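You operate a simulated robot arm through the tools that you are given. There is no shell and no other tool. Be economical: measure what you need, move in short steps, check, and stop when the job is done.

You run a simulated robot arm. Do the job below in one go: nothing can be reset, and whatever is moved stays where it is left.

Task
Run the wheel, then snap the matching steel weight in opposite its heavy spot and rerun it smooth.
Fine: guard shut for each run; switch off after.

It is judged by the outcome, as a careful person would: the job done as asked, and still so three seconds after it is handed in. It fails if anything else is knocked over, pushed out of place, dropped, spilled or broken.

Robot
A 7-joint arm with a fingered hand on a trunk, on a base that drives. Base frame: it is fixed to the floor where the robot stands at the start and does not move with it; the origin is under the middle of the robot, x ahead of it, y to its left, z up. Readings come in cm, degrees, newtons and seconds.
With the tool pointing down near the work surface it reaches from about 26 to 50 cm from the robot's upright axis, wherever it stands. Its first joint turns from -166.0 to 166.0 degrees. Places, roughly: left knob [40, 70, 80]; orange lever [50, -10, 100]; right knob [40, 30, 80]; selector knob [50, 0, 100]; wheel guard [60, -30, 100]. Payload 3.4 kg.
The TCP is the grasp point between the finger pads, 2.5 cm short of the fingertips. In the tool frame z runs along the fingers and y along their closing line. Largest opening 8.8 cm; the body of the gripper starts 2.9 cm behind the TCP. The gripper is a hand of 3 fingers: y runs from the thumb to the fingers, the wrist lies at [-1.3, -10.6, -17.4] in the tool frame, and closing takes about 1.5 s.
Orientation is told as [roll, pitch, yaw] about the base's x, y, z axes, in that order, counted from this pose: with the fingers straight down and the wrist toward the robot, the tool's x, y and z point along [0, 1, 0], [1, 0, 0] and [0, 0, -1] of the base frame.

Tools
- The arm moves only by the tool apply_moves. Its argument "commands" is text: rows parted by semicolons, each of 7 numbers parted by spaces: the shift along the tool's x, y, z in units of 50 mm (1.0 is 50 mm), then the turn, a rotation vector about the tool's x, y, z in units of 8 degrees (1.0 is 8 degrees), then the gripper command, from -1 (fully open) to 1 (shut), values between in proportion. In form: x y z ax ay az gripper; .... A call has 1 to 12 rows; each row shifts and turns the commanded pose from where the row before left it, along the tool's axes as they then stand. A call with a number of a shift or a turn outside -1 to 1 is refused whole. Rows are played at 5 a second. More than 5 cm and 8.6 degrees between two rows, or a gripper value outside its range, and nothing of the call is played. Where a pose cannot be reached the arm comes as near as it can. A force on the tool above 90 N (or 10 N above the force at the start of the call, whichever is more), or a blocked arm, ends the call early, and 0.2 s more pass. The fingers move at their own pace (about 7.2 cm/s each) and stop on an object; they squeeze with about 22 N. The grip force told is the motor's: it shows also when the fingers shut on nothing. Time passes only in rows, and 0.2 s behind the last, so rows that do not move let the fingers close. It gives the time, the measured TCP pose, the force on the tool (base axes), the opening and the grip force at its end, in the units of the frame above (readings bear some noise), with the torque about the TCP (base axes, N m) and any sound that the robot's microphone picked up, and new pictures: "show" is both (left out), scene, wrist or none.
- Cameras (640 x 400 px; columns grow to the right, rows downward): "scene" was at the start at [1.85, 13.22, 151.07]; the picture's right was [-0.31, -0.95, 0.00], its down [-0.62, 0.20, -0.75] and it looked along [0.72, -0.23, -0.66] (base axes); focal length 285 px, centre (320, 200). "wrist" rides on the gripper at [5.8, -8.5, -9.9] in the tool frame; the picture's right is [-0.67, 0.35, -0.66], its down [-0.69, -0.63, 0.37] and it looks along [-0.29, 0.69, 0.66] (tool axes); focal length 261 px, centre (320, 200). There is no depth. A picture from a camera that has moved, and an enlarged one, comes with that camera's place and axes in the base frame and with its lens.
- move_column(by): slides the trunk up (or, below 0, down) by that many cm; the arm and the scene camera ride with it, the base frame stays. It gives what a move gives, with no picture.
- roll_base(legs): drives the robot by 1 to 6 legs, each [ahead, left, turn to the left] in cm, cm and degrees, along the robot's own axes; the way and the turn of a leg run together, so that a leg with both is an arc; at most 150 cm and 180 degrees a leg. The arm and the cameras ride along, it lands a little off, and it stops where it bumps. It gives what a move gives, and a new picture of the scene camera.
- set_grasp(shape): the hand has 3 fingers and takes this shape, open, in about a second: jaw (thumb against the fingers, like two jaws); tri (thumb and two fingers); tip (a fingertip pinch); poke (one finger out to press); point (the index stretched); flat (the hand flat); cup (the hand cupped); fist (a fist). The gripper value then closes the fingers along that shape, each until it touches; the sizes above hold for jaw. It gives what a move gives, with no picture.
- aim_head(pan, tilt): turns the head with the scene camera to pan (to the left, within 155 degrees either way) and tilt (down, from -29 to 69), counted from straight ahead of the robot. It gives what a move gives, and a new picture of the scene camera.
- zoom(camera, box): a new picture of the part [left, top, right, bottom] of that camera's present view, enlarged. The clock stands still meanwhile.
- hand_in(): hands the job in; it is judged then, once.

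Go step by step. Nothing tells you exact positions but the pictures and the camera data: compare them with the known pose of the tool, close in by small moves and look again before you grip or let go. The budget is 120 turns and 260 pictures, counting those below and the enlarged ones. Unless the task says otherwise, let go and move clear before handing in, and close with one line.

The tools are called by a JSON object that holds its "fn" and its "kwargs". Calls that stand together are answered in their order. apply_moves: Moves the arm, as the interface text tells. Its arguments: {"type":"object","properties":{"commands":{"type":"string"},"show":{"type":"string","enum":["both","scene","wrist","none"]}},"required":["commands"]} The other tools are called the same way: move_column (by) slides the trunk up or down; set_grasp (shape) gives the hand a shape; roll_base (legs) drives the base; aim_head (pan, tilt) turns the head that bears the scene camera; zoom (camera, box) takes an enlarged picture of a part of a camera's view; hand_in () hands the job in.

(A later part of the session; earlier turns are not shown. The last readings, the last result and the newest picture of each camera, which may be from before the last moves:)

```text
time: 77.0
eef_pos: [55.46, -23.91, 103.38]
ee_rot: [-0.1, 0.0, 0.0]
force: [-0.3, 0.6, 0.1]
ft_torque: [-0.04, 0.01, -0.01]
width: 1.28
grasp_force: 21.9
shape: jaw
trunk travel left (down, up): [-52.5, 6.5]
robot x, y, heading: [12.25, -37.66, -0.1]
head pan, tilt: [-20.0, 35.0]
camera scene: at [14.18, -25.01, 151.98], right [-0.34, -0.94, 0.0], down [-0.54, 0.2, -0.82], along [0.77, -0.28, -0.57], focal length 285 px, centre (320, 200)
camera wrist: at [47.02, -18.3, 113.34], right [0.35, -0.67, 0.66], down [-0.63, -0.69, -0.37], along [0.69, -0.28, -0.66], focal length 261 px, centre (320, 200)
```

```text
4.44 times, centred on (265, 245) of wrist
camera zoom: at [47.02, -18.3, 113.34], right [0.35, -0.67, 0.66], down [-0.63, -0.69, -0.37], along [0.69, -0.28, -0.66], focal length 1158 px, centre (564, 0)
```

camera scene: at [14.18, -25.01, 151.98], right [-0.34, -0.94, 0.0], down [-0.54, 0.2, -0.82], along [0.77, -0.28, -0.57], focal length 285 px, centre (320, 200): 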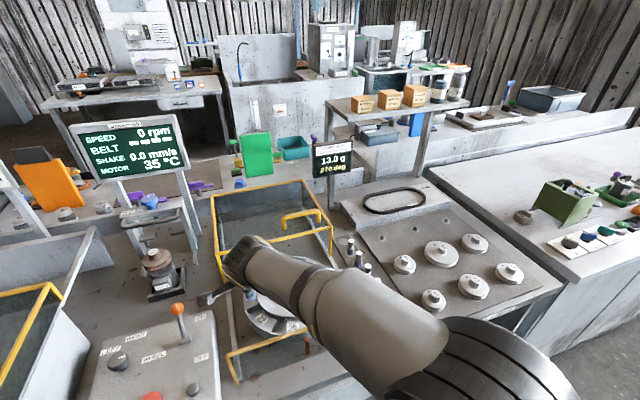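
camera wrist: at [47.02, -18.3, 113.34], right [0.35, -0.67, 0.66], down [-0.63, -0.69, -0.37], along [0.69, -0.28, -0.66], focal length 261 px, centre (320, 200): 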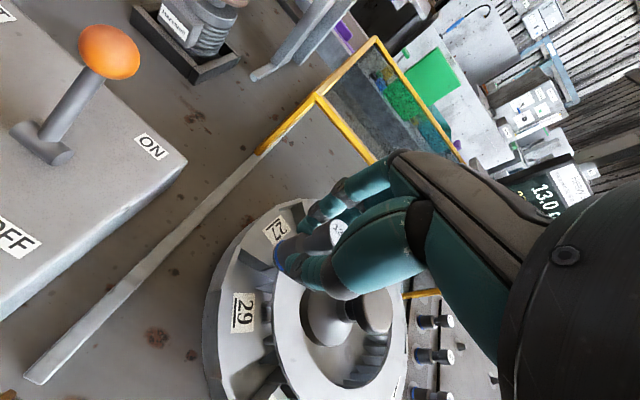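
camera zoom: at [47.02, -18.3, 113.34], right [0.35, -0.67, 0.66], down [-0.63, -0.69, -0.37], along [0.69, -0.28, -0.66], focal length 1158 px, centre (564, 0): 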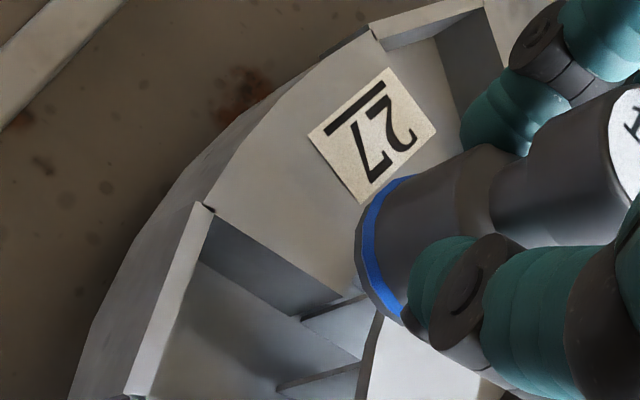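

The pocket's centre works out to about (54.95, -23.95), with the weight's foot 4.3 cm below the TCP. I shift and lower gently.

{"fn": "apply_moves", "kwargs": {"commands": "0 -0.1 0.1 0 0 0 1;0 0 0.3 0 0 0 1;0 0 0 0 0 0 1", "show": "wrist"}}

{"fn": "zoom", "kwargs": {"camera": "wrist", "box": [215, 190, 335, 300]}}

{"fn": "zoom", "kwargs": {"camera": "scene", "box": [225, 275, 285, 320]}}

```text
time: 77.8
eef_pos: [55.01, -24.03, 101.5]
ee_rot: [0.0, 0.1, -0.1]
force: [-0.5, 0.6, -0.5]
ft_torque: [-0.04, -0.01, 0.01]
width: 1.26
grasp_force: 22.1
shape: jaw
trunk travel left (down, up): [-52.5, 6.5]
robot x, y, heading: [12.16, -37.85, 0.1]
head pan, tilt: [-20.0, 35.0]
camera wrist: at [46.48, -18.28, 111.33], right [0.35, -0.67, 0.66], down [-0.63, -0.69, -0.37], along [0.69, -0.28, -0.66], focal length 261 px, centre (320, 200)
```

wrist: 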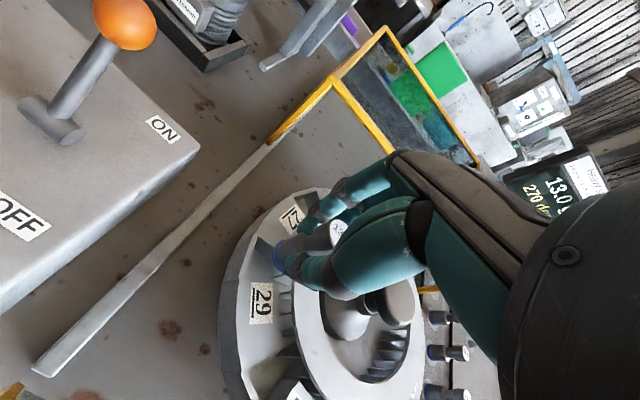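

```text
3.64 times, centred on (275, 245) of wrist
camera zoom: at [46.48, -18.28, 111.33], right [0.35, -0.67, 0.66], down [-0.63, -0.69, -0.37], along [0.69, -0.28, -0.66], focal length 948 px, centre (484, 36)
```

zoom: 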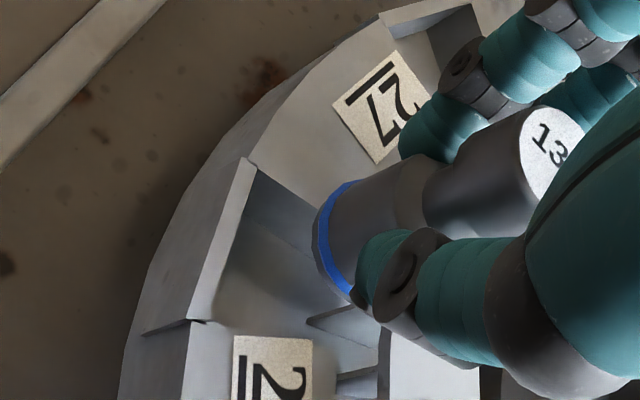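

```text
8.89 times, centred on (255, 298) of scene
camera zoom: at [14.19, -25.01, 151.98], right [-0.34, -0.94, 0.0], down [-0.54, 0.2, -0.82], along [0.77, -0.28, -0.57], focal length 2535 px, centre (898, -667)
```

zoom: 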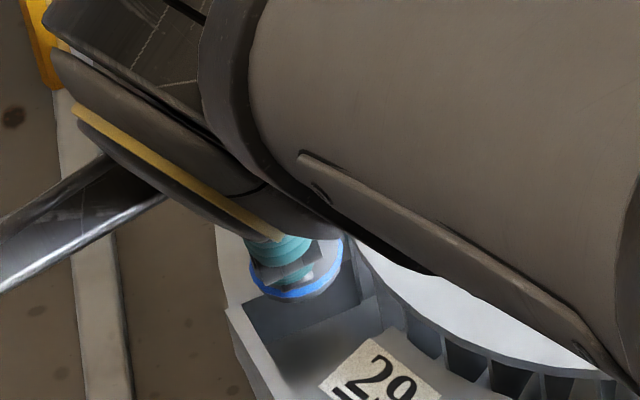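

Both views put the pocket centre at (54.75, -23.95). I trim and lower into it step by step.

{"fn": "apply_moves", "kwargs": {"commands": "0.01 -0.05 0 0 0 0 1;0 0 0.12 0 0 0 1;0 0 0.12 0 0 0 1;0 0 0.1 0 0 0 1;0 0 0 0 0 0 1", "show": "wrist"}}

{"fn": "zoom", "kwargs": {"camera": "wrist", "box": [215, 190, 335, 300]}}

```text
time: 79.0
eef_pos: [54.6, -24.07, 99.73]
ee_rot: [-0.1, 0.0, 0.0]
force: [-0.7, 0.3, -0.4]
ft_torque: [-0.06, -0.02, 0.02]
width: 1.29
grasp_force: 21.9
shape: jaw
trunk travel left (down, up): [-52.5, 6.5]
robot x, y, heading: [12.02, -37.54, -0.2]
head pan, tilt: [-20.0, 35.0]
camera wrist: at [46.22, -18.24, 109.66], right [0.35, -0.67, 0.66], down [-0.63, -0.69, -0.37], along [0.69, -0.28, -0.66], focal length 261 px, centre (320, 200)
```

wrist: 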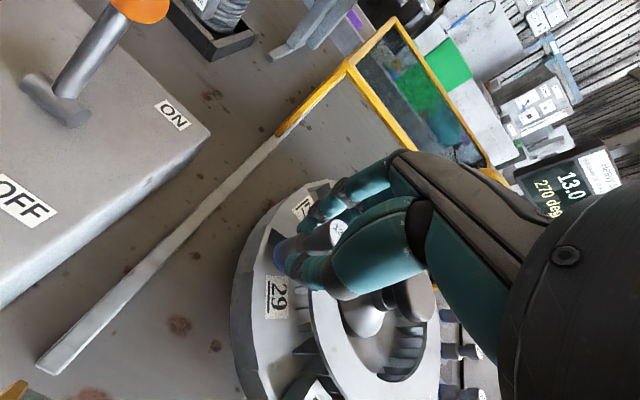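

```text
3.64 times, centred on (275, 245) of wrist
camera zoom: at [46.22, -18.24, 109.66], right [0.35, -0.67, 0.66], down [-0.63, -0.69, -0.37], along [0.69, -0.28, -0.66], focal length 948 px, centre (484, 36)
```

zoom: 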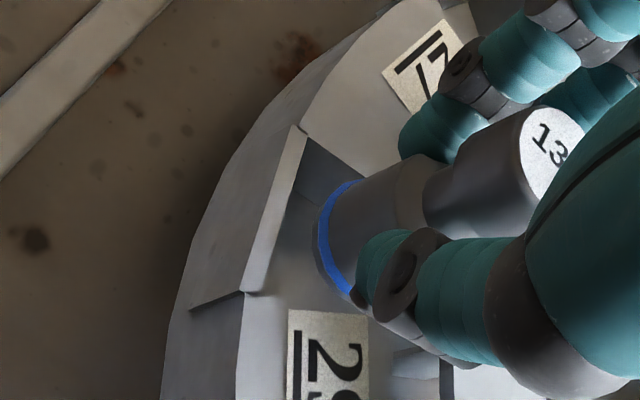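

The foot enters the pocket. I lower further in small steps, watching force.

{"fn": "apply_moves", "kwargs": {"commands": "0.02 0.02 0.08 0 0 0 1;0 0 0.08 0 0 0 1;0 0 0 0 0 0 1", "show": "wrist"}}

{"fn": "zoom", "kwargs": {"camera": "wrist", "box": [215, 190, 335, 300]}}

```text
time: 79.8
eef_pos: [54.73, -23.99, 98.96]
ee_rot: [0.0, 0.0, 0.0]
force: [-0.1, -1.0, -0.2]
ft_torque: [-0.01, 0.02, -0.01]
width: 1.27
grasp_force: 22.2
shape: jaw
trunk travel left (down, up): [-52.5, 6.5]
robot x, y, heading: [12.09, -37.83, -0.2]
head pan, tilt: [-20.0, 35.0]
camera wrist: at [46.32, -18.13, 108.85], right [0.35, -0.67, 0.66], down [-0.63, -0.69, -0.37], along [0.69, -0.28, -0.66], focal length 261 px, centre (320, 200)
```

wrist: 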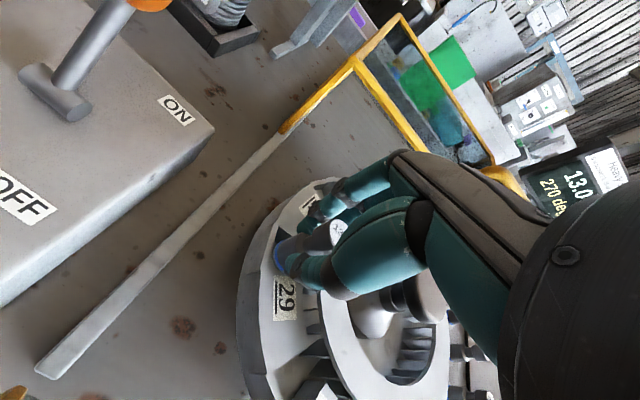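

```text
3.64 times, centred on (275, 245) of wrist
camera zoom: at [46.32, -18.13, 108.85], right [0.35, -0.67, 0.66], down [-0.63, -0.69, -0.37], along [0.69, -0.28, -0.66], focal length 948 px, centre (484, 36)
```

zoom: 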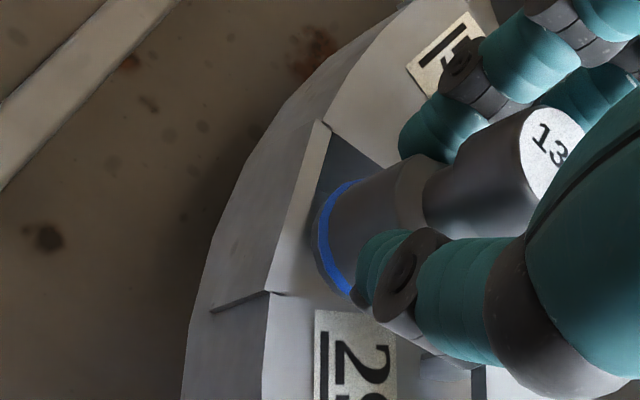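

{"fn": "apply_moves", "kwargs": {"commands": "0 0 0.08 0 0 0 1;0 0 0.06 0 0 0 1;0 0 0 0 0 0 1", "show": "none"}}

{"fn": "zoom", "kwargs": {"camera": "wrist", "box": [215, 190, 335, 300]}}

```text
time: 80.6
eef_pos: [54.81, -23.99, 98.39]
ee_rot: [0.1, -0.2, 0.0]
force: [0.9, -1.7, 11.5]
ft_torque: [-0.01, -0.03, 0.01]
width: 1.32
grasp_force: 21.7
shape: jaw
trunk travel left (down, up): [-52.5, 6.5]
robot x, y, heading: [11.85, -37.89, -0.0]
head pan, tilt: [-20.0, 35.0]
```

```text
3.64 times, centred on (275, 245) of wrist
camera zoom: at [46.28, -18.19, 108.29], right [0.35, -0.67, 0.66], down [-0.63, -0.69, -0.37], along [0.7, -0.28, -0.66], focal length 948 px, centre (484, 36)
```

zoom: 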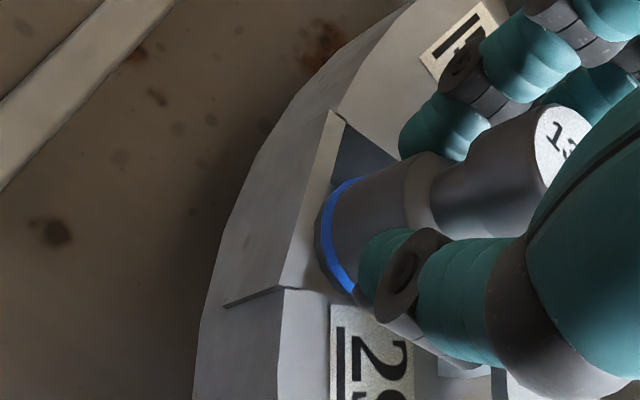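

Contact at about 11 N straight under the weight. I press a bit more to snap it in, listening for a click.

{"fn": "apply_moves", "kwargs": {"commands": "0 0 0.06 0 0 0 1;0 0 0.06 0 0 0 1;0 0 0 0 0 0 1", "show": "none"}}

{"fn": "zoom", "kwargs": {"camera": "wrist", "box": [215, 190, 335, 300]}}

```text
time: 81.4
eef_pos: [54.77, -24.04, 97.91]
ee_rot: [0.1, -0.4, 0.0]
force: [1.8, -8.2, 37.4]
ft_torque: [-0.08, -0.14, -0.05]
width: 1.5
grasp_force: 22.2
shape: jaw
trunk travel left (down, up): [-52.5, 6.5]
robot x, y, heading: [12.48, -37.79, -0.1]
head pan, tilt: [-20.0, 35.0]
```

```text
3.64 times, centred on (275, 245) of wrist
camera zoom: at [46.19, -18.34, 107.84], right [0.34, -0.67, 0.66], down [-0.63, -0.68, -0.37], along [0.7, -0.28, -0.66], focal length 948 px, centre (484, 36)
```

zoom: 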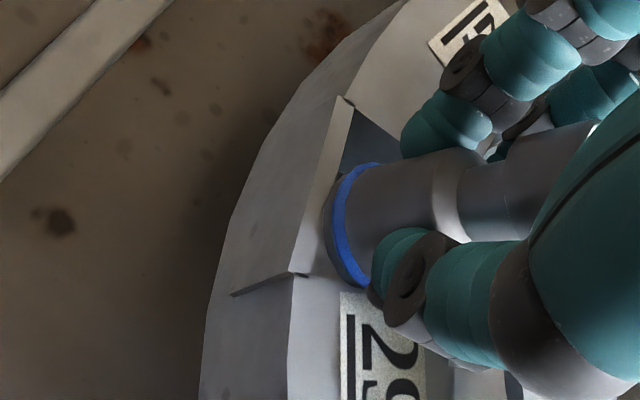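

A sideways force of 8 N suggests the foot is catching the pocket's outer wall. I ease up, shift 3 mm toward the hub, and try again.

{"fn": "apply_moves", "kwargs": {"commands": "0 0 -0.1 0 0 0 1;-0.06 0.02 0 0 0 0 1;0 0 0.06 0 0 0 1;0 0 0.04 0 0 0 1;0 0 0 0 0 0 1", "show": "none"}}

{"fn": "zoom", "kwargs": {"camera": "wrist", "box": [195, 180, 355, 310]}}

{"fn": "zoom", "kwargs": {"camera": "scene", "box": [225, 275, 285, 320]}}

```text
time: 82.6
eef_pos: [54.75, -24.24, 97.97]
ee_rot: [0.1, -0.5, 0.1]
force: [0.2, 1.1, 37.2]
ft_torque: [0.04, -0.11, 0.04]
width: 1.54
grasp_force: 22.1
shape: jaw
trunk travel left (down, up): [-52.5, 6.5]
robot x, y, heading: [12.09, -37.74, 0.2]
head pan, tilt: [-20.0, 35.0]
```

```text
3.08 times, centred on (275, 245) of wrist
camera zoom: at [46.25, -18.46, 107.8], right [0.34, -0.67, 0.66], down [-0.63, -0.69, -0.37], along [0.7, -0.28, -0.66], focal length 802 px, centre (458, 62)
```

zoom: 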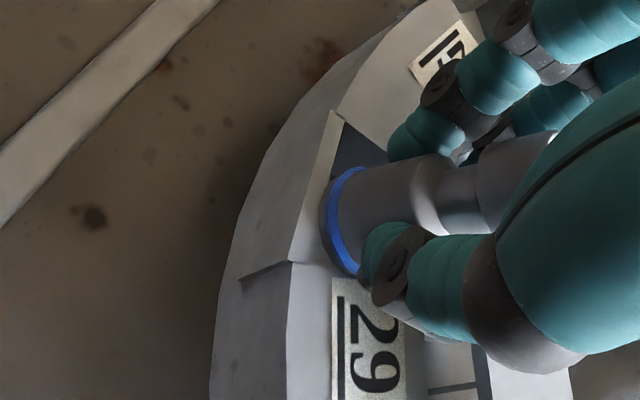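

```text
8.89 times, centred on (255, 298) of scene
camera zoom: at [13.86, -25.09, 152.02], right [-0.34, -0.94, 0.0], down [-0.54, 0.2, -0.82], along [0.77, -0.28, -0.57], focal length 2535 px, centre (898, -667)
```

zoom: 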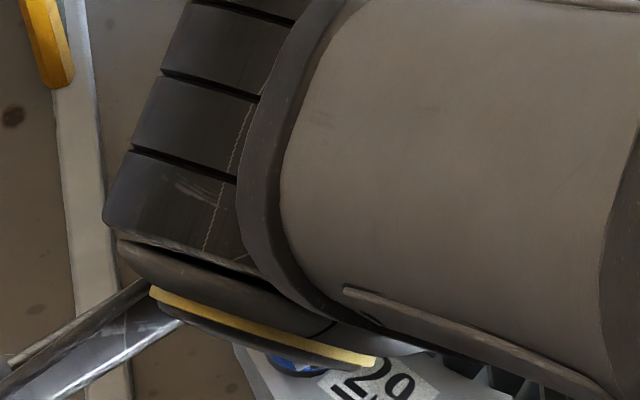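

The weight seems to stand on the pocket floor now. I open the fingers slightly, rise a little and look whether it stands and is seated.

{"fn": "apply_moves", "kwargs": {"commands": "0 0 -0.06 0 0 0 1;0 0 0 0 0 0 0.5;0 0 0 0 0 0 0.3;0 0 -0.4 0 0 0 0.3;0 0 -0.8 0 0 0 0.3;0 0 -0.8 0 0 0 0.3;0 0 0 0 0 0 0.3", "show": "both"}}

{"fn": "zoom", "kwargs": {"camera": "wrist", "box": [175, 180, 375, 340]}}

```text
time: 84.2
eef_pos: [54.78, -24.31, 108.05]
ee_rot: [0.0, 0.0, 0.0]
force: [-0.4, 0.5, 0.4]
ft_torque: [-0.02, -0.01, 0.0]
width: 3.11
grasp_force: 0.1
shape: jaw
trunk travel left (down, up): [-52.5, 6.5]
robot x, y, heading: [12.05, -38.07, -0.1]
head pan, tilt: [-20.0, 35.0]
camera scene: at [14.18, -25.02, 151.98], right [-0.34, -0.94, 0.0], down [-0.54, 0.2, -0.82], along [0.77, -0.28, -0.57], focal length 285 px, centre (320, 200)
camera wrist: at [46.43, -18.51, 117.94], right [0.35, -0.67, 0.66], down [-0.63, -0.69, -0.37], along [0.69, -0.28, -0.66], focal length 261 px, centre (320, 200)
```

scene: 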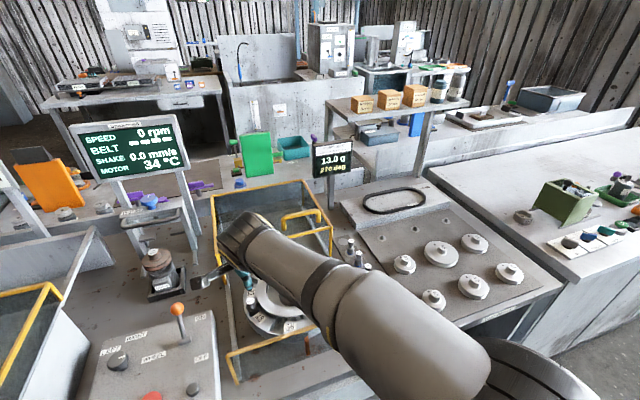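
wrist: 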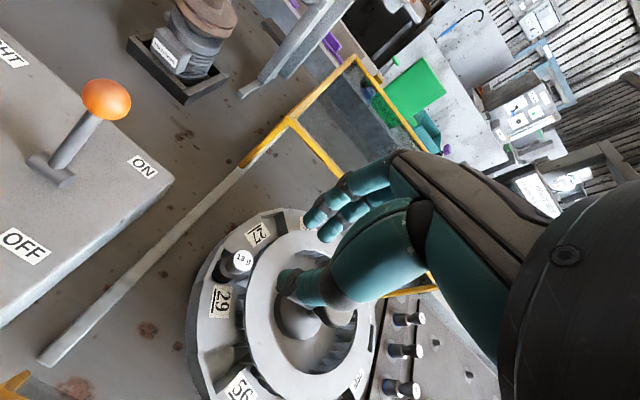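

```text
2.50 times, centred on (275, 260) of wrist
camera zoom: at [46.43, -18.51, 117.94], right [0.35, -0.67, 0.66], down [-0.63, -0.69, -0.37], along [0.69, -0.28, -0.66], focal length 652 px, centre (432, 50)
```

zoom: 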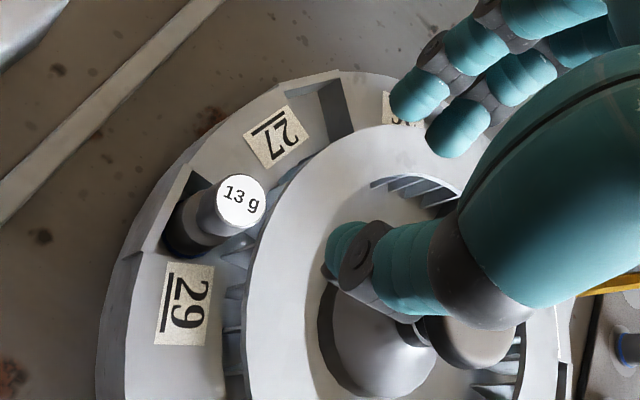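

The weight stands inside pocket 29 with its blue ring hidden below the wall. I close the fingers and press on its top to make sure it snaps home.

{"fn": "apply_moves", "kwargs": {"commands": "0.18 0.03 0 0 0 0 1;0 0 0 0 0 0 1;0 0 0 0 0 0 1;0 0 0 0 0 0 1;0 0 0 0 0 0 1;0 0 0.9 0 0 0 1;0 0 0 0 0 0 1", "show": "wrist"}}

{"fn": "zoom", "kwargs": {"camera": "wrist", "box": [195, 180, 355, 310]}}

```text
time: 85.8
eef_pos: [55.04, -23.4, 103.39]
ee_rot: [0.0, 0.0, 0.0]
force: [0.0, -0.5, -0.4]
ft_torque: [0.01, 0.02, 0.0]
width: 0.0
grasp_force: 22.3
shape: jaw
trunk travel left (down, up): [-52.5, 6.5]
robot x, y, heading: [11.96, -37.78, 0.2]
head pan, tilt: [-20.0, 35.0]
camera wrist: at [46.63, -17.56, 113.35], right [0.35, -0.67, 0.66], down [-0.63, -0.69, -0.37], along [0.7, -0.28, -0.66], focal length 261 px, centre (320, 200)
```

wrist: 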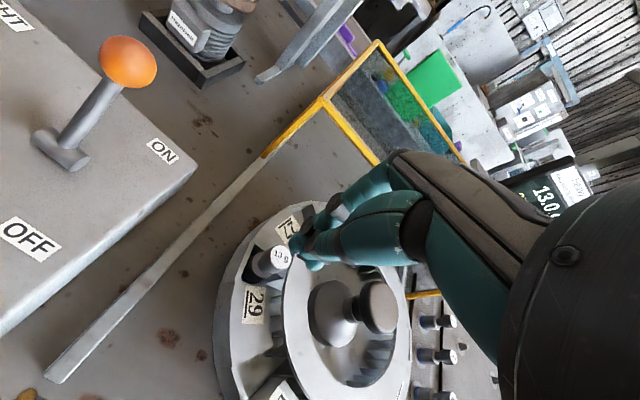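

```text
3.08 times, centred on (275, 245) of wrist
camera zoom: at [46.63, -17.56, 113.35], right [0.35, -0.67, 0.66], down [-0.63, -0.69, -0.37], along [0.7, -0.28, -0.66], focal length 802 px, centre (458, 62)
```

zoom: 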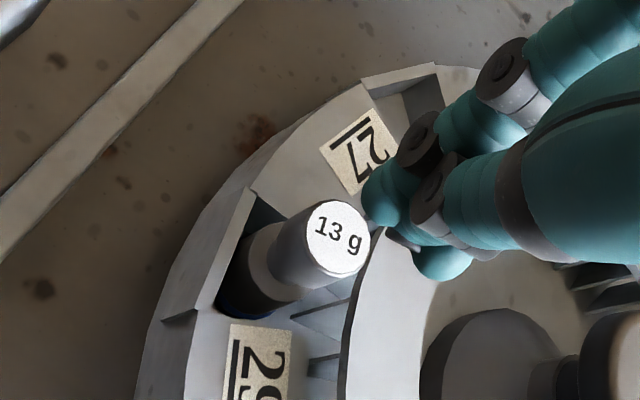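

{"fn": "apply_moves", "kwargs": {"commands": "-0.01 0.04 0.2 0 0 0 1;0 0 0.2 0 0 0 1;0 0 0.1 0 0 0 1;0 0 0 0 0 0 1", "show": "none"}}

{"fn": "zoom", "kwargs": {"camera": "wrist", "box": [195, 180, 355, 310]}}

```text
time: 86.8
eef_pos: [55.25, -23.48, 100.92]
ee_rot: [0.1, 0.0, 0.0]
force: [0.0, -0.2, 0.0]
ft_torque: [0.04, -0.02, 0.02]
width: 0.01
grasp_force: 22.1
shape: jaw
trunk travel left (down, up): [-52.5, 6.5]
robot x, y, heading: [12.02, -37.75, 0.1]
head pan, tilt: [-20.0, 35.0]
```

```text
3.08 times, centred on (275, 245) of wrist
camera zoom: at [46.79, -17.61, 110.85], right [0.35, -0.67, 0.66], down [-0.63, -0.69, -0.37], along [0.69, -0.28, -0.66], focal length 802 px, centre (458, 62)
```

zoom: 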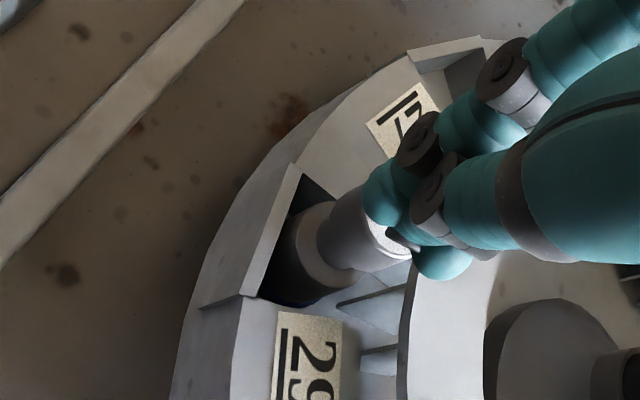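

The fingertips are right above the weight's cap. I press down in small steps.

{"fn": "apply_moves", "kwargs": {"commands": "0 0 0.12 0 0 0 1;0 0 0.1 0 0 0 1;0 0 0.08 0 0 0 1;0 0 0 0 0 0 1", "show": "none"}}

{"fn": "zoom", "kwargs": {"camera": "wrist", "box": [195, 180, 355, 310]}}

```text
time: 87.8
eef_pos: [55.13, -23.28, 99.66]
ee_rot: [0.1, -0.2, 0.1]
force: [-0.5, 0.7, 21.7]
ft_torque: [-0.04, -0.06, -0.01]
width: 0.0
grasp_force: 21.8
shape: jaw
trunk travel left (down, up): [-52.5, 6.5]
robot x, y, heading: [12.17, -37.88, -0.2]
head pan, tilt: [-20.0, 35.0]
```

```text
3.08 times, centred on (275, 245) of wrist
camera zoom: at [46.67, -17.59, 109.54], right [0.35, -0.67, 0.66], down [-0.63, -0.69, -0.37], along [0.7, -0.28, -0.66], focal length 802 px, centre (458, 62)
```

zoom: 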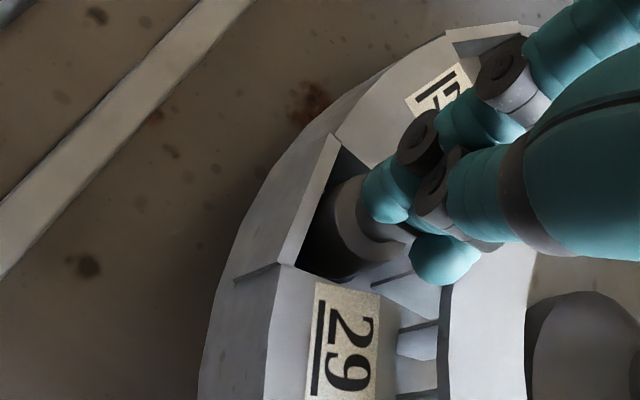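

{"fn": "apply_moves", "kwargs": {"commands": "0 0 0.06 0 0 0 1;0 0 0.06 0 0 0 1;0 0 0 0 0 0 1", "show": "none"}}

```text
time: 88.6
eef_pos: [55.25, -23.23, 98.81]
ee_rot: [0.0, 0.2, 0.1]
force: [0.0, 0.1, 1.0]
ft_torque: [0.03, -0.01, -0.01]
width: 0.02
grasp_force: 22.7
shape: jaw
trunk travel left (down, up): [-52.5, 6.5]
robot x, y, heading: [11.73, -37.68, 0.1]
head pan, tilt: [-20.0, 35.0]
```

The resistance gave way and the force dropped — likely it snapped in. I rise and look.

{"fn": "apply_moves", "kwargs": {"commands": "0 0 -0.5 0 0 0 1;0 0 -0.9 0 0 0 1;0 0 -0.9 0 0 0 1;-1 0 -0.0 0 0 0 1;-1 0 0 0 0 0 1;-1 0 0 0 0 0 1", "show": "both"}}

{"fn": "zoom", "kwargs": {"camera": "scene", "box": [230, 250, 350, 345]}}

{"fn": "zoom", "kwargs": {"camera": "wrist", "box": [20, 120, 320, 350]}}

```text
time: 90.0
eef_pos: [55.03, -38.37, 110.42]
ee_rot: [0.1, 0.1, 0.0]
force: [0.3, 0.0, 0.2]
ft_torque: [0.02, -0.01, 0.0]
width: 0.01
grasp_force: 21.8
shape: jaw
trunk travel left (down, up): [-52.5, 6.5]
robot x, y, heading: [12.32, -37.85, 0.1]
head pan, tilt: [-20.0, 35.0]
camera scene: at [14.18, -25.04, 151.98], right [-0.34, -0.94, 0.0], down [-0.54, 0.2, -0.82], along [0.77, -0.28, -0.57], focal length 285 px, centre (320, 200)
camera wrist: at [46.62, -32.63, 120.22], right [0.35, -0.67, 0.66], down [-0.63, -0.69, -0.37], along [0.69, -0.28, -0.66], focal length 261 px, centre (320, 200)
```

scene: 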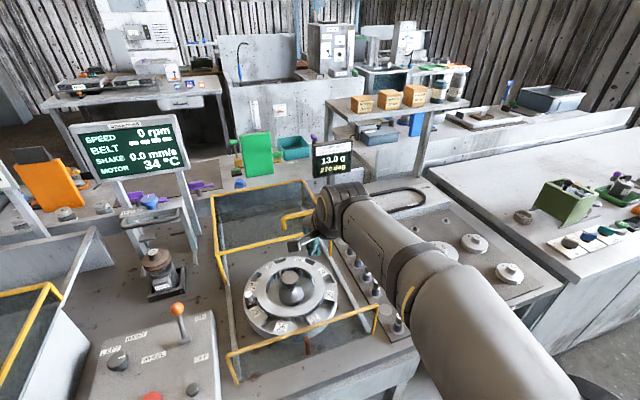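
wrist: 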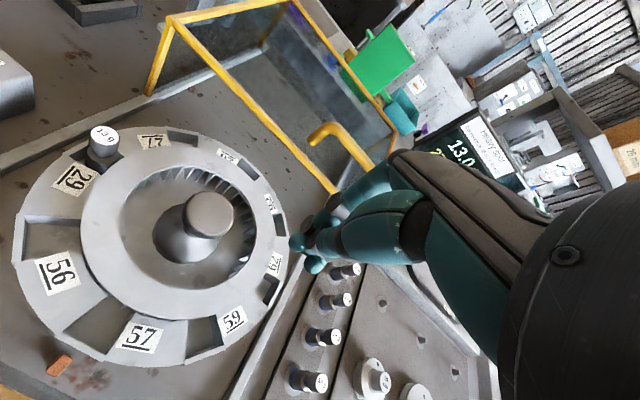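

```text
4.21 times, centred on (290, 298) of scene
camera zoom: at [14.18, -25.04, 151.98], right [-0.34, -0.94, 0.0], down [-0.54, 0.2, -0.82], along [0.77, -0.28, -0.57], focal length 1201 px, centre (446, -210)
```

zoom: 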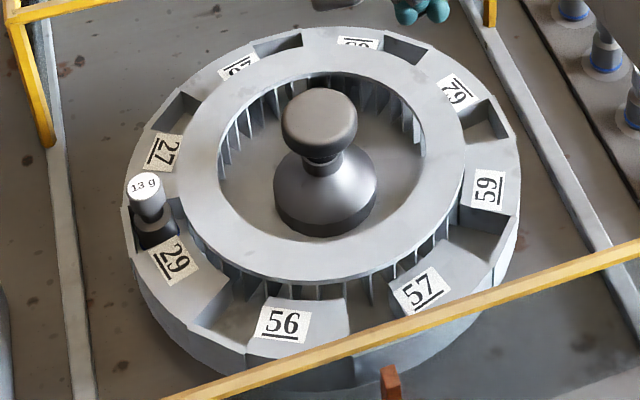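

```text
1.74 times, centred on (170, 235) of wrist
camera zoom: at [46.62, -32.63, 120.22], right [0.35, -0.67, 0.66], down [-0.63, -0.69, -0.37], along [0.69, -0.28, -0.66], focal length 453 px, centre (581, 139)
```

zoom: 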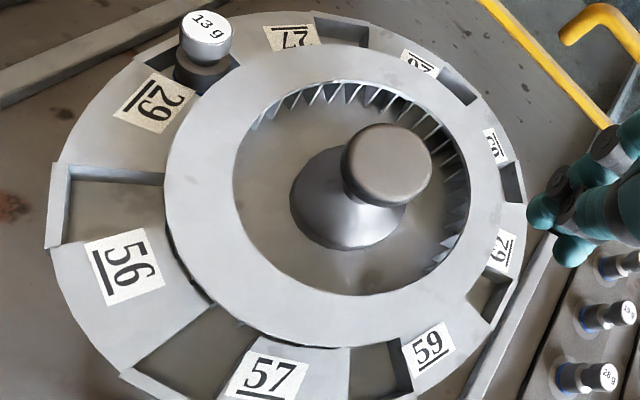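

The weight sits in pocket 29, but the wheel turned a little during the press, so I'm unsure it snapped. I press once more, centered on its cap at about (58, -23.7).

{"fn": "apply_moves", "kwargs": {"commands": "0.97 0.2 0 0 0 0 1;0.97 0.2 0 0 0 0 1;0.97 0.2 0 0 0 0 1;0 0 0.9 0 0 0 1;0 0 0.5 0 0 0 1;0 0 0 0 0 0 1", "show": "wrist"}}

{"fn": "zoom", "kwargs": {"camera": "wrist", "box": [195, 180, 355, 310]}}

```text
time: 91.4
eef_pos: [58.16, -23.67, 103.25]
ee_rot: [0.0, 0.0, 0.1]
force: [-0.1, -0.7, 0.8]
ft_torque: [-0.02, -0.01, -0.02]
width: 0.0
grasp_force: 22.8
shape: jaw
trunk travel left (down, up): [-52.5, 6.5]
robot x, y, heading: [12.03, -37.98, 0.2]
head pan, tilt: [-20.0, 35.0]
camera wrist: at [49.76, -17.95, 113.22], right [0.35, -0.67, 0.66], down [-0.63, -0.69, -0.37], along [0.69, -0.28, -0.66], focal length 261 px, centre (320, 200)
```

wrist: 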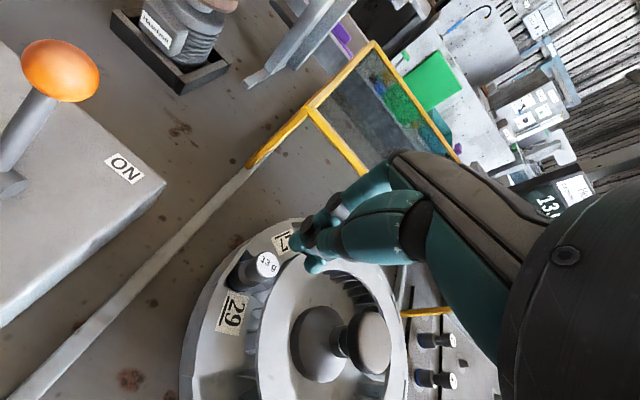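

```text
3.08 times, centred on (275, 245) of wrist
camera zoom: at [49.76, -17.95, 113.22], right [0.35, -0.67, 0.66], down [-0.63, -0.69, -0.37], along [0.69, -0.28, -0.66], focal length 802 px, centre (458, 62)
```

zoom: 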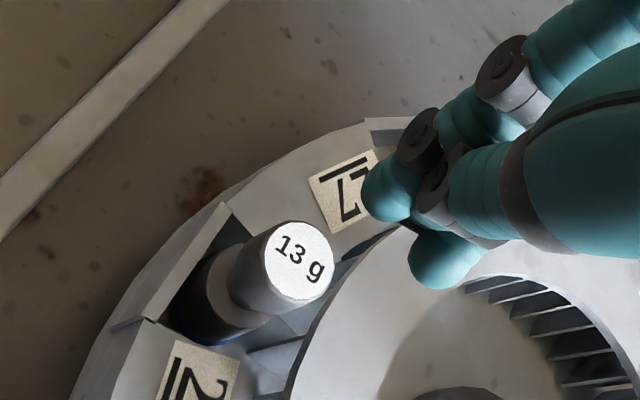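

Aligned over the cap. I press down gradually.

{"fn": "apply_moves", "kwargs": {"commands": "0 0 0.5 0 0 0 1;0 0 0.12 0 0 0 1;0 0 0.08 0 0 0 1;0 0 0.06 0 0 0 1;0 0 0 0 0 0 1", "show": "none"}}

{"fn": "zoom", "kwargs": {"camera": "wrist", "box": [195, 180, 355, 310]}}

```text
time: 92.6
eef_pos: [58.1, -23.79, 100.06]
ee_rot: [0.2, -0.6, 0.1]
force: [0.6, 1.4, 37.9]
ft_torque: [0.16, -0.08, 0.03]
width: 0.0
grasp_force: 22.1
shape: jaw
trunk travel left (down, up): [-52.5, 6.5]
robot x, y, heading: [11.72, -38.25, -0.1]
head pan, tilt: [-20.0, 35.0]
```

```text
3.08 times, centred on (275, 245) of wrist
camera zoom: at [49.59, -18.01, 109.83], right [0.34, -0.67, 0.66], down [-0.62, -0.69, -0.37], along [0.7, -0.28, -0.65], focal length 802 px, centre (458, 62)
```

zoom: 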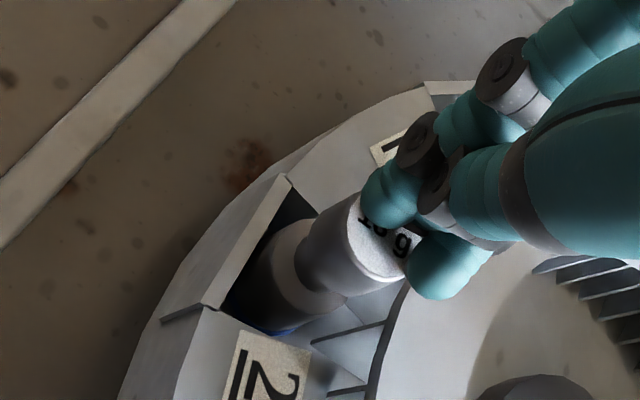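

{"fn": "apply_moves", "kwargs": {"commands": "0 0 0.06 0 0 0 1;0 0 0.05 0 0 0 1;0 0 0 0 0 0 1", "show": "wrist"}}

{"fn": "zoom", "kwargs": {"camera": "wrist", "box": [195, 180, 355, 310]}}

```text
time: 93.4
eef_pos: [58.12, -23.72, 100.08]
ee_rot: [0.4, -1.3, 0.2]
force: [0.3, 1.9, 72.1]
ft_torque: [0.22, -0.2, 0.04]
width: 0.0
grasp_force: 21.9
shape: jaw
trunk travel left (down, up): [-52.5, 6.5]
robot x, y, heading: [12.15, -37.55, 0.1]
head pan, tilt: [-20.0, 35.0]
camera wrist: at [49.49, -18.04, 109.72], right [0.34, -0.67, 0.66], down [-0.62, -0.68, -0.39], along [0.71, -0.28, -0.65], focal length 261 px, centre (320, 200)
```

wrist: 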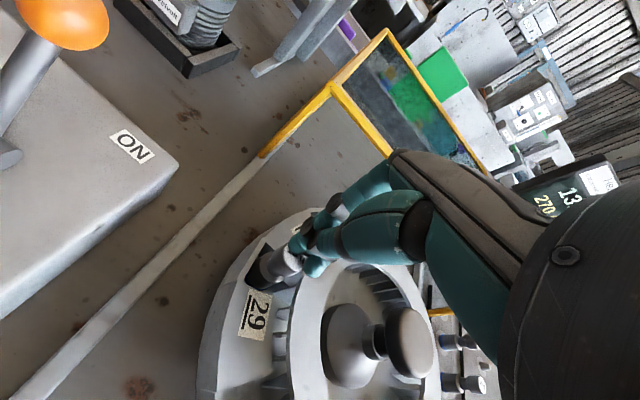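

```text
3.08 times, centred on (275, 245) of wrist
camera zoom: at [49.49, -18.04, 109.72], right [0.34, -0.67, 0.66], down [-0.62, -0.68, -0.39], along [0.71, -0.28, -0.65], focal length 802 px, centre (458, 62)
```

zoom: 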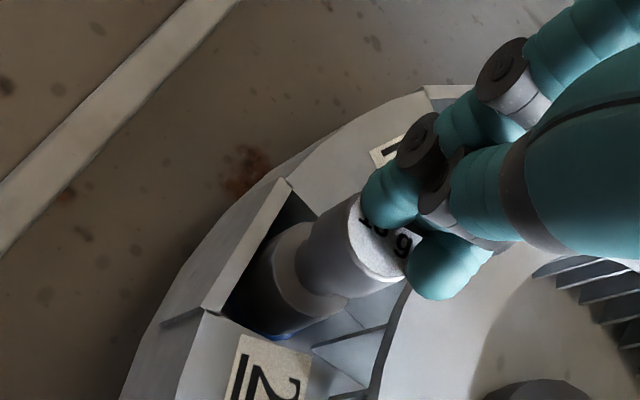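

At 72 N it doesn't move: it stands firmly on the pocket floor. To be sure it is snapped and not merely resting, I'll grip it and tug very gently.

{"fn": "apply_moves", "kwargs": {"commands": "0 0 -0.5 0 0 0 1;0 0 -0.4 0 0 0 0.3;0 0 0 0 0 0 0.3;0 0 0 0 0 0 0.3;0 0 0.5 0 0 0 0.3;0 0 0.4 0 0 0 0.3;0 0 0 0 0 0 0.3", "show": "wrist"}}

{"fn": "zoom", "kwargs": {"camera": "wrist", "box": [195, 180, 355, 310]}}

```text
time: 95.0
eef_pos: [58.24, -23.95, 98.92]
ee_rot: [0.0, -0.1, -0.1]
force: [0.5, 0.1, 0.1]
ft_torque: [0.0, 0.03, 0.01]
width: 3.04
grasp_force: 0.1
shape: jaw
trunk travel left (down, up): [-52.5, 6.5]
robot x, y, heading: [12.26, -38.09, -0.1]
head pan, tilt: [-20.0, 35.0]
camera wrist: at [49.8, -18.09, 108.89], right [0.35, -0.67, 0.66], down [-0.63, -0.69, -0.37], along [0.69, -0.28, -0.66], focal length 261 px, centre (320, 200)
```

wrist: 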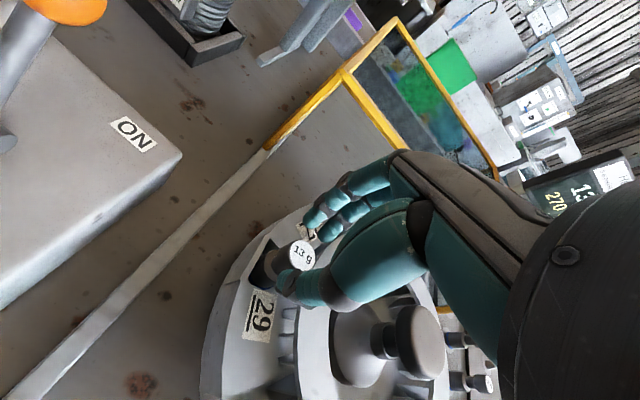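

```text
3.08 times, centred on (275, 245) of wrist
camera zoom: at [49.8, -18.09, 108.89], right [0.35, -0.67, 0.66], down [-0.63, -0.69, -0.37], along [0.69, -0.28, -0.66], focal length 802 px, centre (458, 62)
```

zoom: 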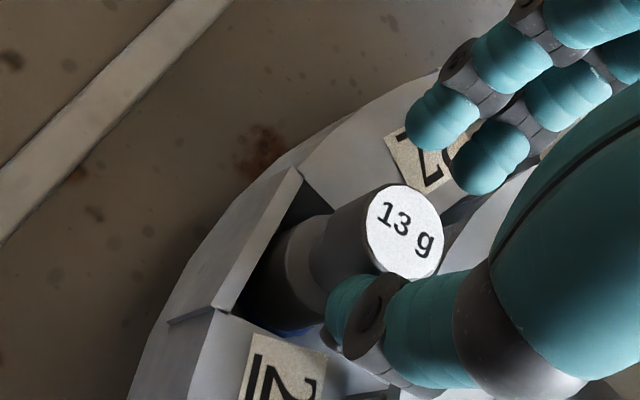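

Fingers straddle the cap. I close and tug 2–3 mm.

{"fn": "apply_moves", "kwargs": {"commands": "0 0 0 0 0 0 1;0 0 0 0 0 0 1;0 0 0 0 0 0 1;0 0 0 0 0 0 1;0 0 -0.03 0 0 0 1;0 0 -0.03 0 0 0 1;0 0 0 0 0 0 1", "show": "none"}}

{"fn": "zoom", "kwargs": {"camera": "wrist", "box": [195, 180, 355, 310]}}

```text
time: 96.6
eef_pos: [58.36, -23.86, 99.23]
ee_rot: [-0.1, 0.3, 0.0]
force: [-0.5, -3.5, -18.7]
ft_torque: [-0.1, -0.13, -0.02]
width: 0.9
grasp_force: 22.6
shape: jaw
trunk travel left (down, up): [-52.5, 6.5]
robot x, y, heading: [11.94, -37.82, -0.0]
head pan, tilt: [-20.0, 35.0]
```

```text
3.08 times, centred on (275, 245) of wrist
camera zoom: at [49.88, -18.11, 109.1], right [0.35, -0.67, 0.66], down [-0.63, -0.69, -0.36], along [0.69, -0.29, -0.66], focal length 802 px, centre (458, 62)
```

zoom: 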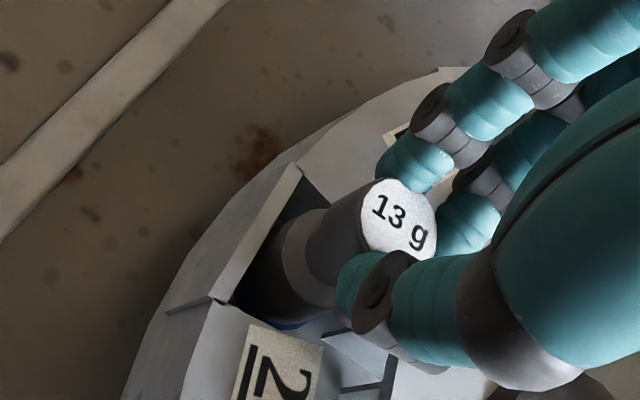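

It holds against about 19 N of pull, so it is snapped in. I release, rise, and go to the guard handle.

{"fn": "apply_moves", "kwargs": {"commands": "0 0 0.06 0 0 0 1;0 0 0 0 0 0 0.3;0 0 0 0 0 0 0.3;0 0 0 0 0 0 0.3;0 0 -1 0 0 0 0.3;0 0 -1 0 0 0 -1;0 0 -1 0 0 0 -1;0 0 -1 0 0 0 -1;-0.8 0.5 0 0 0 0 -1;-0.8 0.5 0 0 0 0 -1;-0.8 0.5 0 0 0 0 -1;-0.8 0.5 0 0 0 0 -1", "show": "both"}}

{"fn": "zoom", "kwargs": {"camera": "scene", "box": [200, 170, 360, 350]}}

```text
time: 99.2
eef_pos: [68.3, -39.74, 119.13]
ee_rot: [0.0, 0.0, 0.1]
force: [0.5, 0.9, 0.2]
ft_torque: [0.01, 0.01, 0.04]
width: 8.75
grasp_force: 0.1
shape: jaw
trunk travel left (down, up): [-52.5, 6.5]
robot x, y, heading: [12.17, -37.94, -0.0]
head pan, tilt: [-20.0, 35.0]
camera scene: at [14.24, -25.05, 151.98], right [-0.34, -0.94, 0.0], down [-0.54, 0.2, -0.82], along [0.77, -0.28, -0.57], focal length 285 px, centre (320, 200)
camera wrist: at [59.81, -34.07, 128.97], right [0.35, -0.67, 0.66], down [-0.63, -0.69, -0.37], along [0.7, -0.28, -0.66], focal length 261 px, centre (320, 200)
```

scene: 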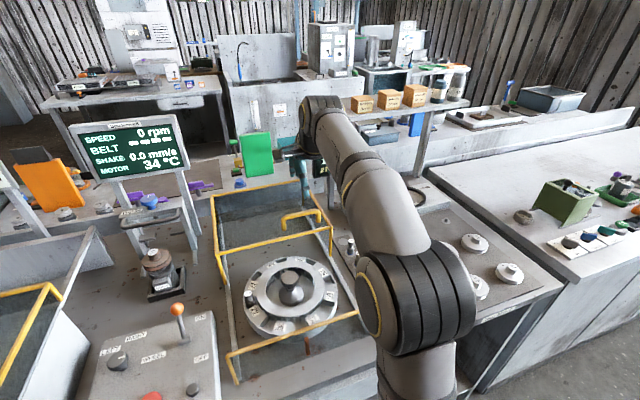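
wrist: 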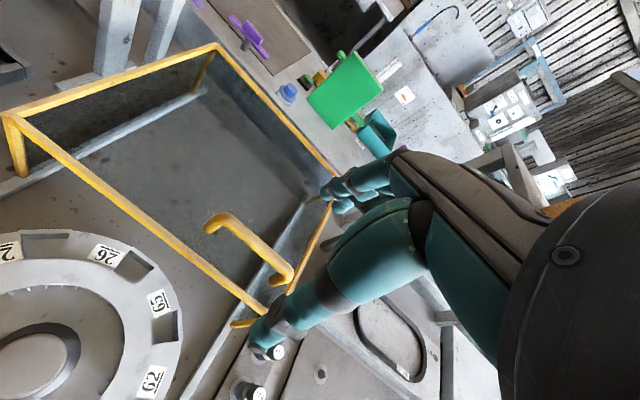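

```text
2.22 times, centred on (280, 260) of scene
camera zoom: at [14.24, -25.05, 151.98], right [-0.34, -0.94, 0.0], down [-0.54, 0.2, -0.82], along [0.77, -0.28, -0.57], focal length 634 px, centre (409, 67)
```

zoom: 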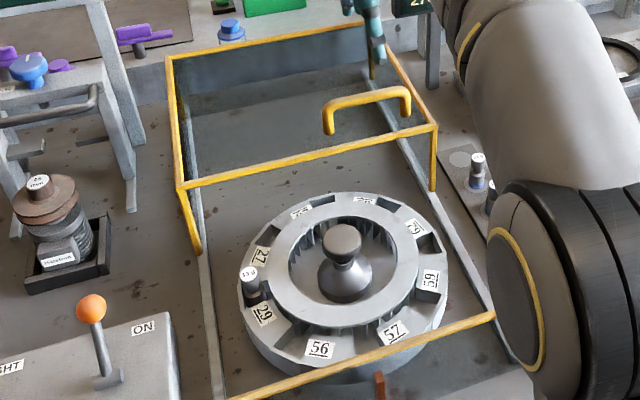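

Weight in place; the handle is at about (73.2, -40). I move over it and lower with partly open fingers.

{"fn": "apply_moves", "kwargs": {"commands": "0 0.98 0 0 0 0 -0.3;0 0 0.9 0 0 0 -0.3;0 0 0.9 0 0 0 -0.3;0 0 0.5 0 0 0 -0.3;0 0 0 0 0 0 -0.3", "show": "both"}}

```text
time: 100.4
eef_pos: [73.11, -39.79, 107.5]
ee_rot: [0.0, 0.0, 0.0]
force: [-0.2, 0.3, -0.1]
ft_torque: [-0.01, 0.0, -0.01]
width: 5.76
grasp_force: 0.1
shape: jaw
trunk travel left (down, up): [-52.5, 6.5]
robot x, y, heading: [12.26, -37.53, -0.3]
head pan, tilt: [-20.0, 35.0]
camera scene: at [14.17, -25.01, 151.98], right [-0.34, -0.94, 0.0], down [-0.54, 0.2, -0.82], along [0.77, -0.28, -0.57], focal length 285 px, centre (320, 200)
camera wrist: at [64.76, -33.99, 117.37], right [0.35, -0.67, 0.66], down [-0.63, -0.69, -0.37], along [0.69, -0.28, -0.66], focal length 261 px, centre (320, 200)
```

scene: 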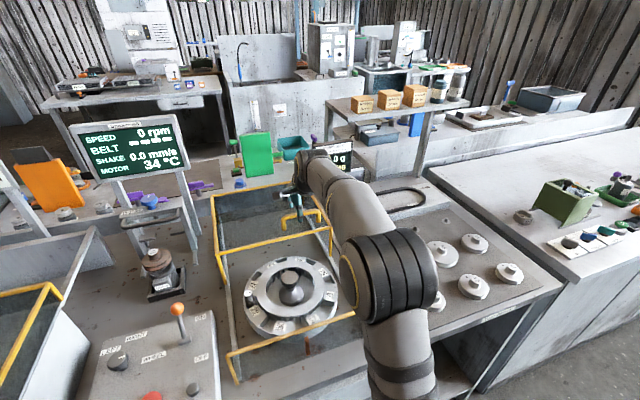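
wrist: 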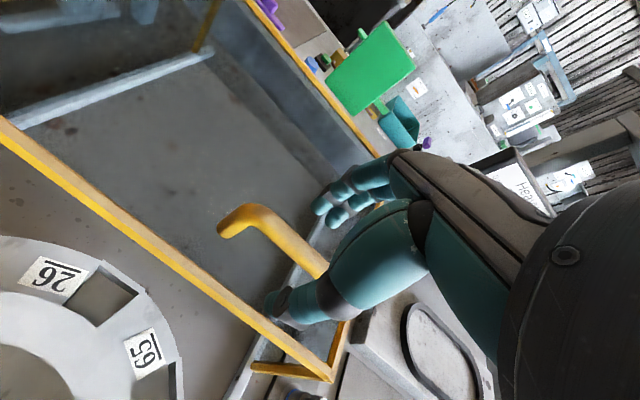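

The bar lies between thumb and fingers. I lower the last 2 cm, close, and start pulling the guard toward me.

{"fn": "apply_moves", "kwargs": {"commands": "0 0.02 0.4 0 0 0 -0.3;0 0 0 0 0 0 1;0 0 0 0 0 0 1;0 0 0 0 0 0 1;0 0 0 0 0 0 1;0 0 0 0 0 0 1;0 0 0 0 0 0 1;0 -0.3 0 0 0 0 1;0 -0.3 0 0 0 0 1;0 0 0 0 0 0 1", "show": "scene"}}

```text
time: 102.6
eef_pos: [70.33, -39.68, 105.46]
ee_rot: [0.0, 0.0, -0.1]
force: [-1.1, 0.2, -18.5]
ft_torque: [0.0, 0.11, -0.03]
width: 0.46
grasp_force: 21.9
shape: jaw
trunk travel left (down, up): [-52.5, 6.5]
robot x, y, heading: [11.87, -38.04, -0.3]
head pan, tilt: [-20.0, 35.0]
camera scene: at [14.4, -25.03, 151.97], right [-0.34, -0.94, 0.0], down [-0.54, 0.2, -0.82], along [0.77, -0.28, -0.57], focal length 285 px, centre (320, 200)
```

scene: 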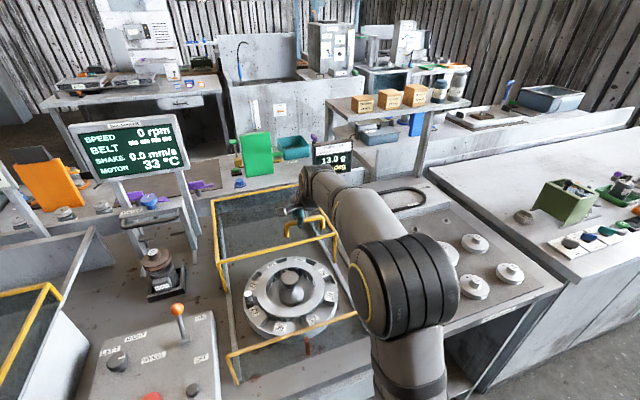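

It slides. I continue pulling.

{"fn": "apply_moves", "kwargs": {"commands": "0 -0.4 0.04 0 0 0 1;0 -0.4 0 0 0 0 1;0 -0.4 0 0 0 0 1;0 -0.4 0 0 0 0 1;0 -0.4 0 0 0 0 1;0 -0.4 0 0 0 0 1;0 -0.4 0 0 0 0 1;0 -0.4 0 0 0 0 1;0 -0.4 0 0 0 0 1;0 -0.4 0 0 0 0 1;0 0 0 0 0 0 1", "show": "scene"}}

```text
time: 105.0
eef_pos: [50.3, -39.74, 105.17]
ee_rot: [0.1, -0.1, -0.1]
force: [0.3, 0.4, -11.1]
ft_torque: [-0.03, 0.04, -0.04]
width: 0.5
grasp_force: 21.8
shape: jaw
trunk travel left (down, up): [-52.5, 6.5]
robot x, y, heading: [12.7, -38.28, 0.2]
head pan, tilt: [-20.0, 35.0]
camera scene: at [14.25, -25.02, 151.98], right [-0.34, -0.94, 0.0], down [-0.54, 0.2, -0.82], along [0.77, -0.28, -0.57], focal length 285 px, centre (320, 200)
```

scene: 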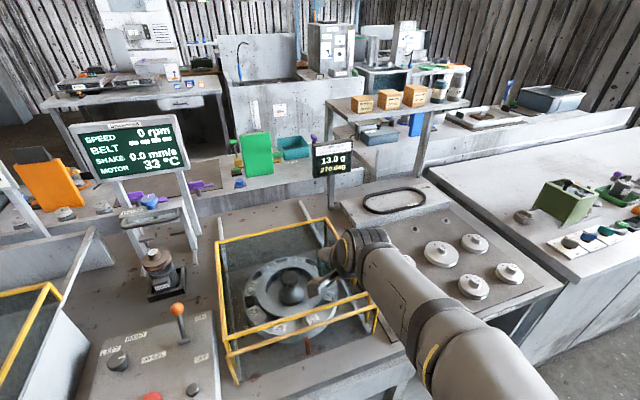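

{"fn": "apply_moves", "kwargs": {"commands": "0 -0.2 0 0 0 0 1;0 -0.15 0 0 0 0 1;0 -0.1 0 0 0 0 1;0 0 0 0 0 0 1", "show": "both"}}

{"fn": "zoom", "kwargs": {"camera": "scene", "box": [200, 200, 400, 390]}}

```text
time: 106.0
eef_pos: [47.89, -39.78, 105.28]
ee_rot: [0.0, 0.2, 0.0]
force: [-0.5, 1.7, -15.0]
ft_torque: [0.02, 0.04, 0.0]
width: 0.47
grasp_force: 22.3
shape: jaw
trunk travel left (down, up): [-52.5, 6.5]
robot x, y, heading: [12.38, -37.51, -0.2]
head pan, tilt: [-20.0, 35.0]
camera scene: at [14.29, -25.0, 151.97], right [-0.34, -0.94, 0.0], down [-0.54, 0.2, -0.82], along [0.77, -0.28, -0.57], focal length 285 px, centre (320, 200)
camera wrist: at [39.58, -34.03, 115.18], right [0.35, -0.67, 0.66], down [-0.63, -0.69, -0.36], along [0.69, -0.28, -0.66], focal length 261 px, centre (320, 200)
```

scene: 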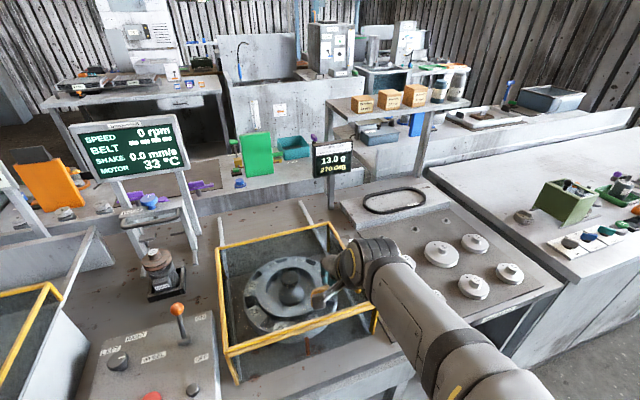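
wrist: 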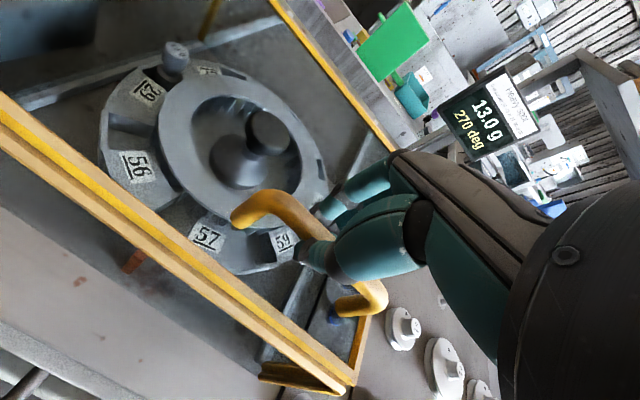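

```text
2.11 times, centred on (300, 295) of scene
camera zoom: at [14.29, -25.0, 151.97], right [-0.34, -0.94, 0.0], down [-0.54, 0.2, -0.82], along [0.77, -0.28, -0.57], focal length 600 px, centre (362, 0)
```

zoom: 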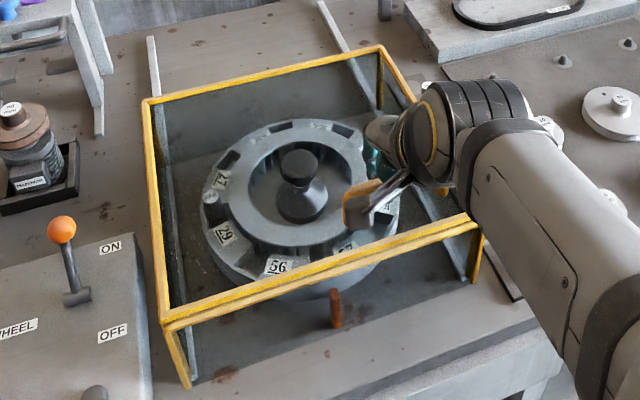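

The guard looks shut again; I give a slight extra pull to confirm it is against its stop.

{"fn": "apply_moves", "kwargs": {"commands": "0 -0.1 0 0 0 0 1;0 -0.1 0 0 0 0 1;0 0 0 0 0 0 1", "show": "none"}}

```text
time: 106.8
eef_pos: [47.31, -39.88, 105.14]
ee_rot: [0.0, 0.0, 0.0]
force: [23.0, -0.4, -17.0]
ft_torque: [0.02, -0.12, 0.01]
width: 0.55
grasp_force: 22.0
shape: jaw
trunk travel left (down, up): [-52.5, 6.5]
robot x, y, heading: [12.44, -37.83, 0.2]
head pan, tilt: [-20.0, 35.0]
```

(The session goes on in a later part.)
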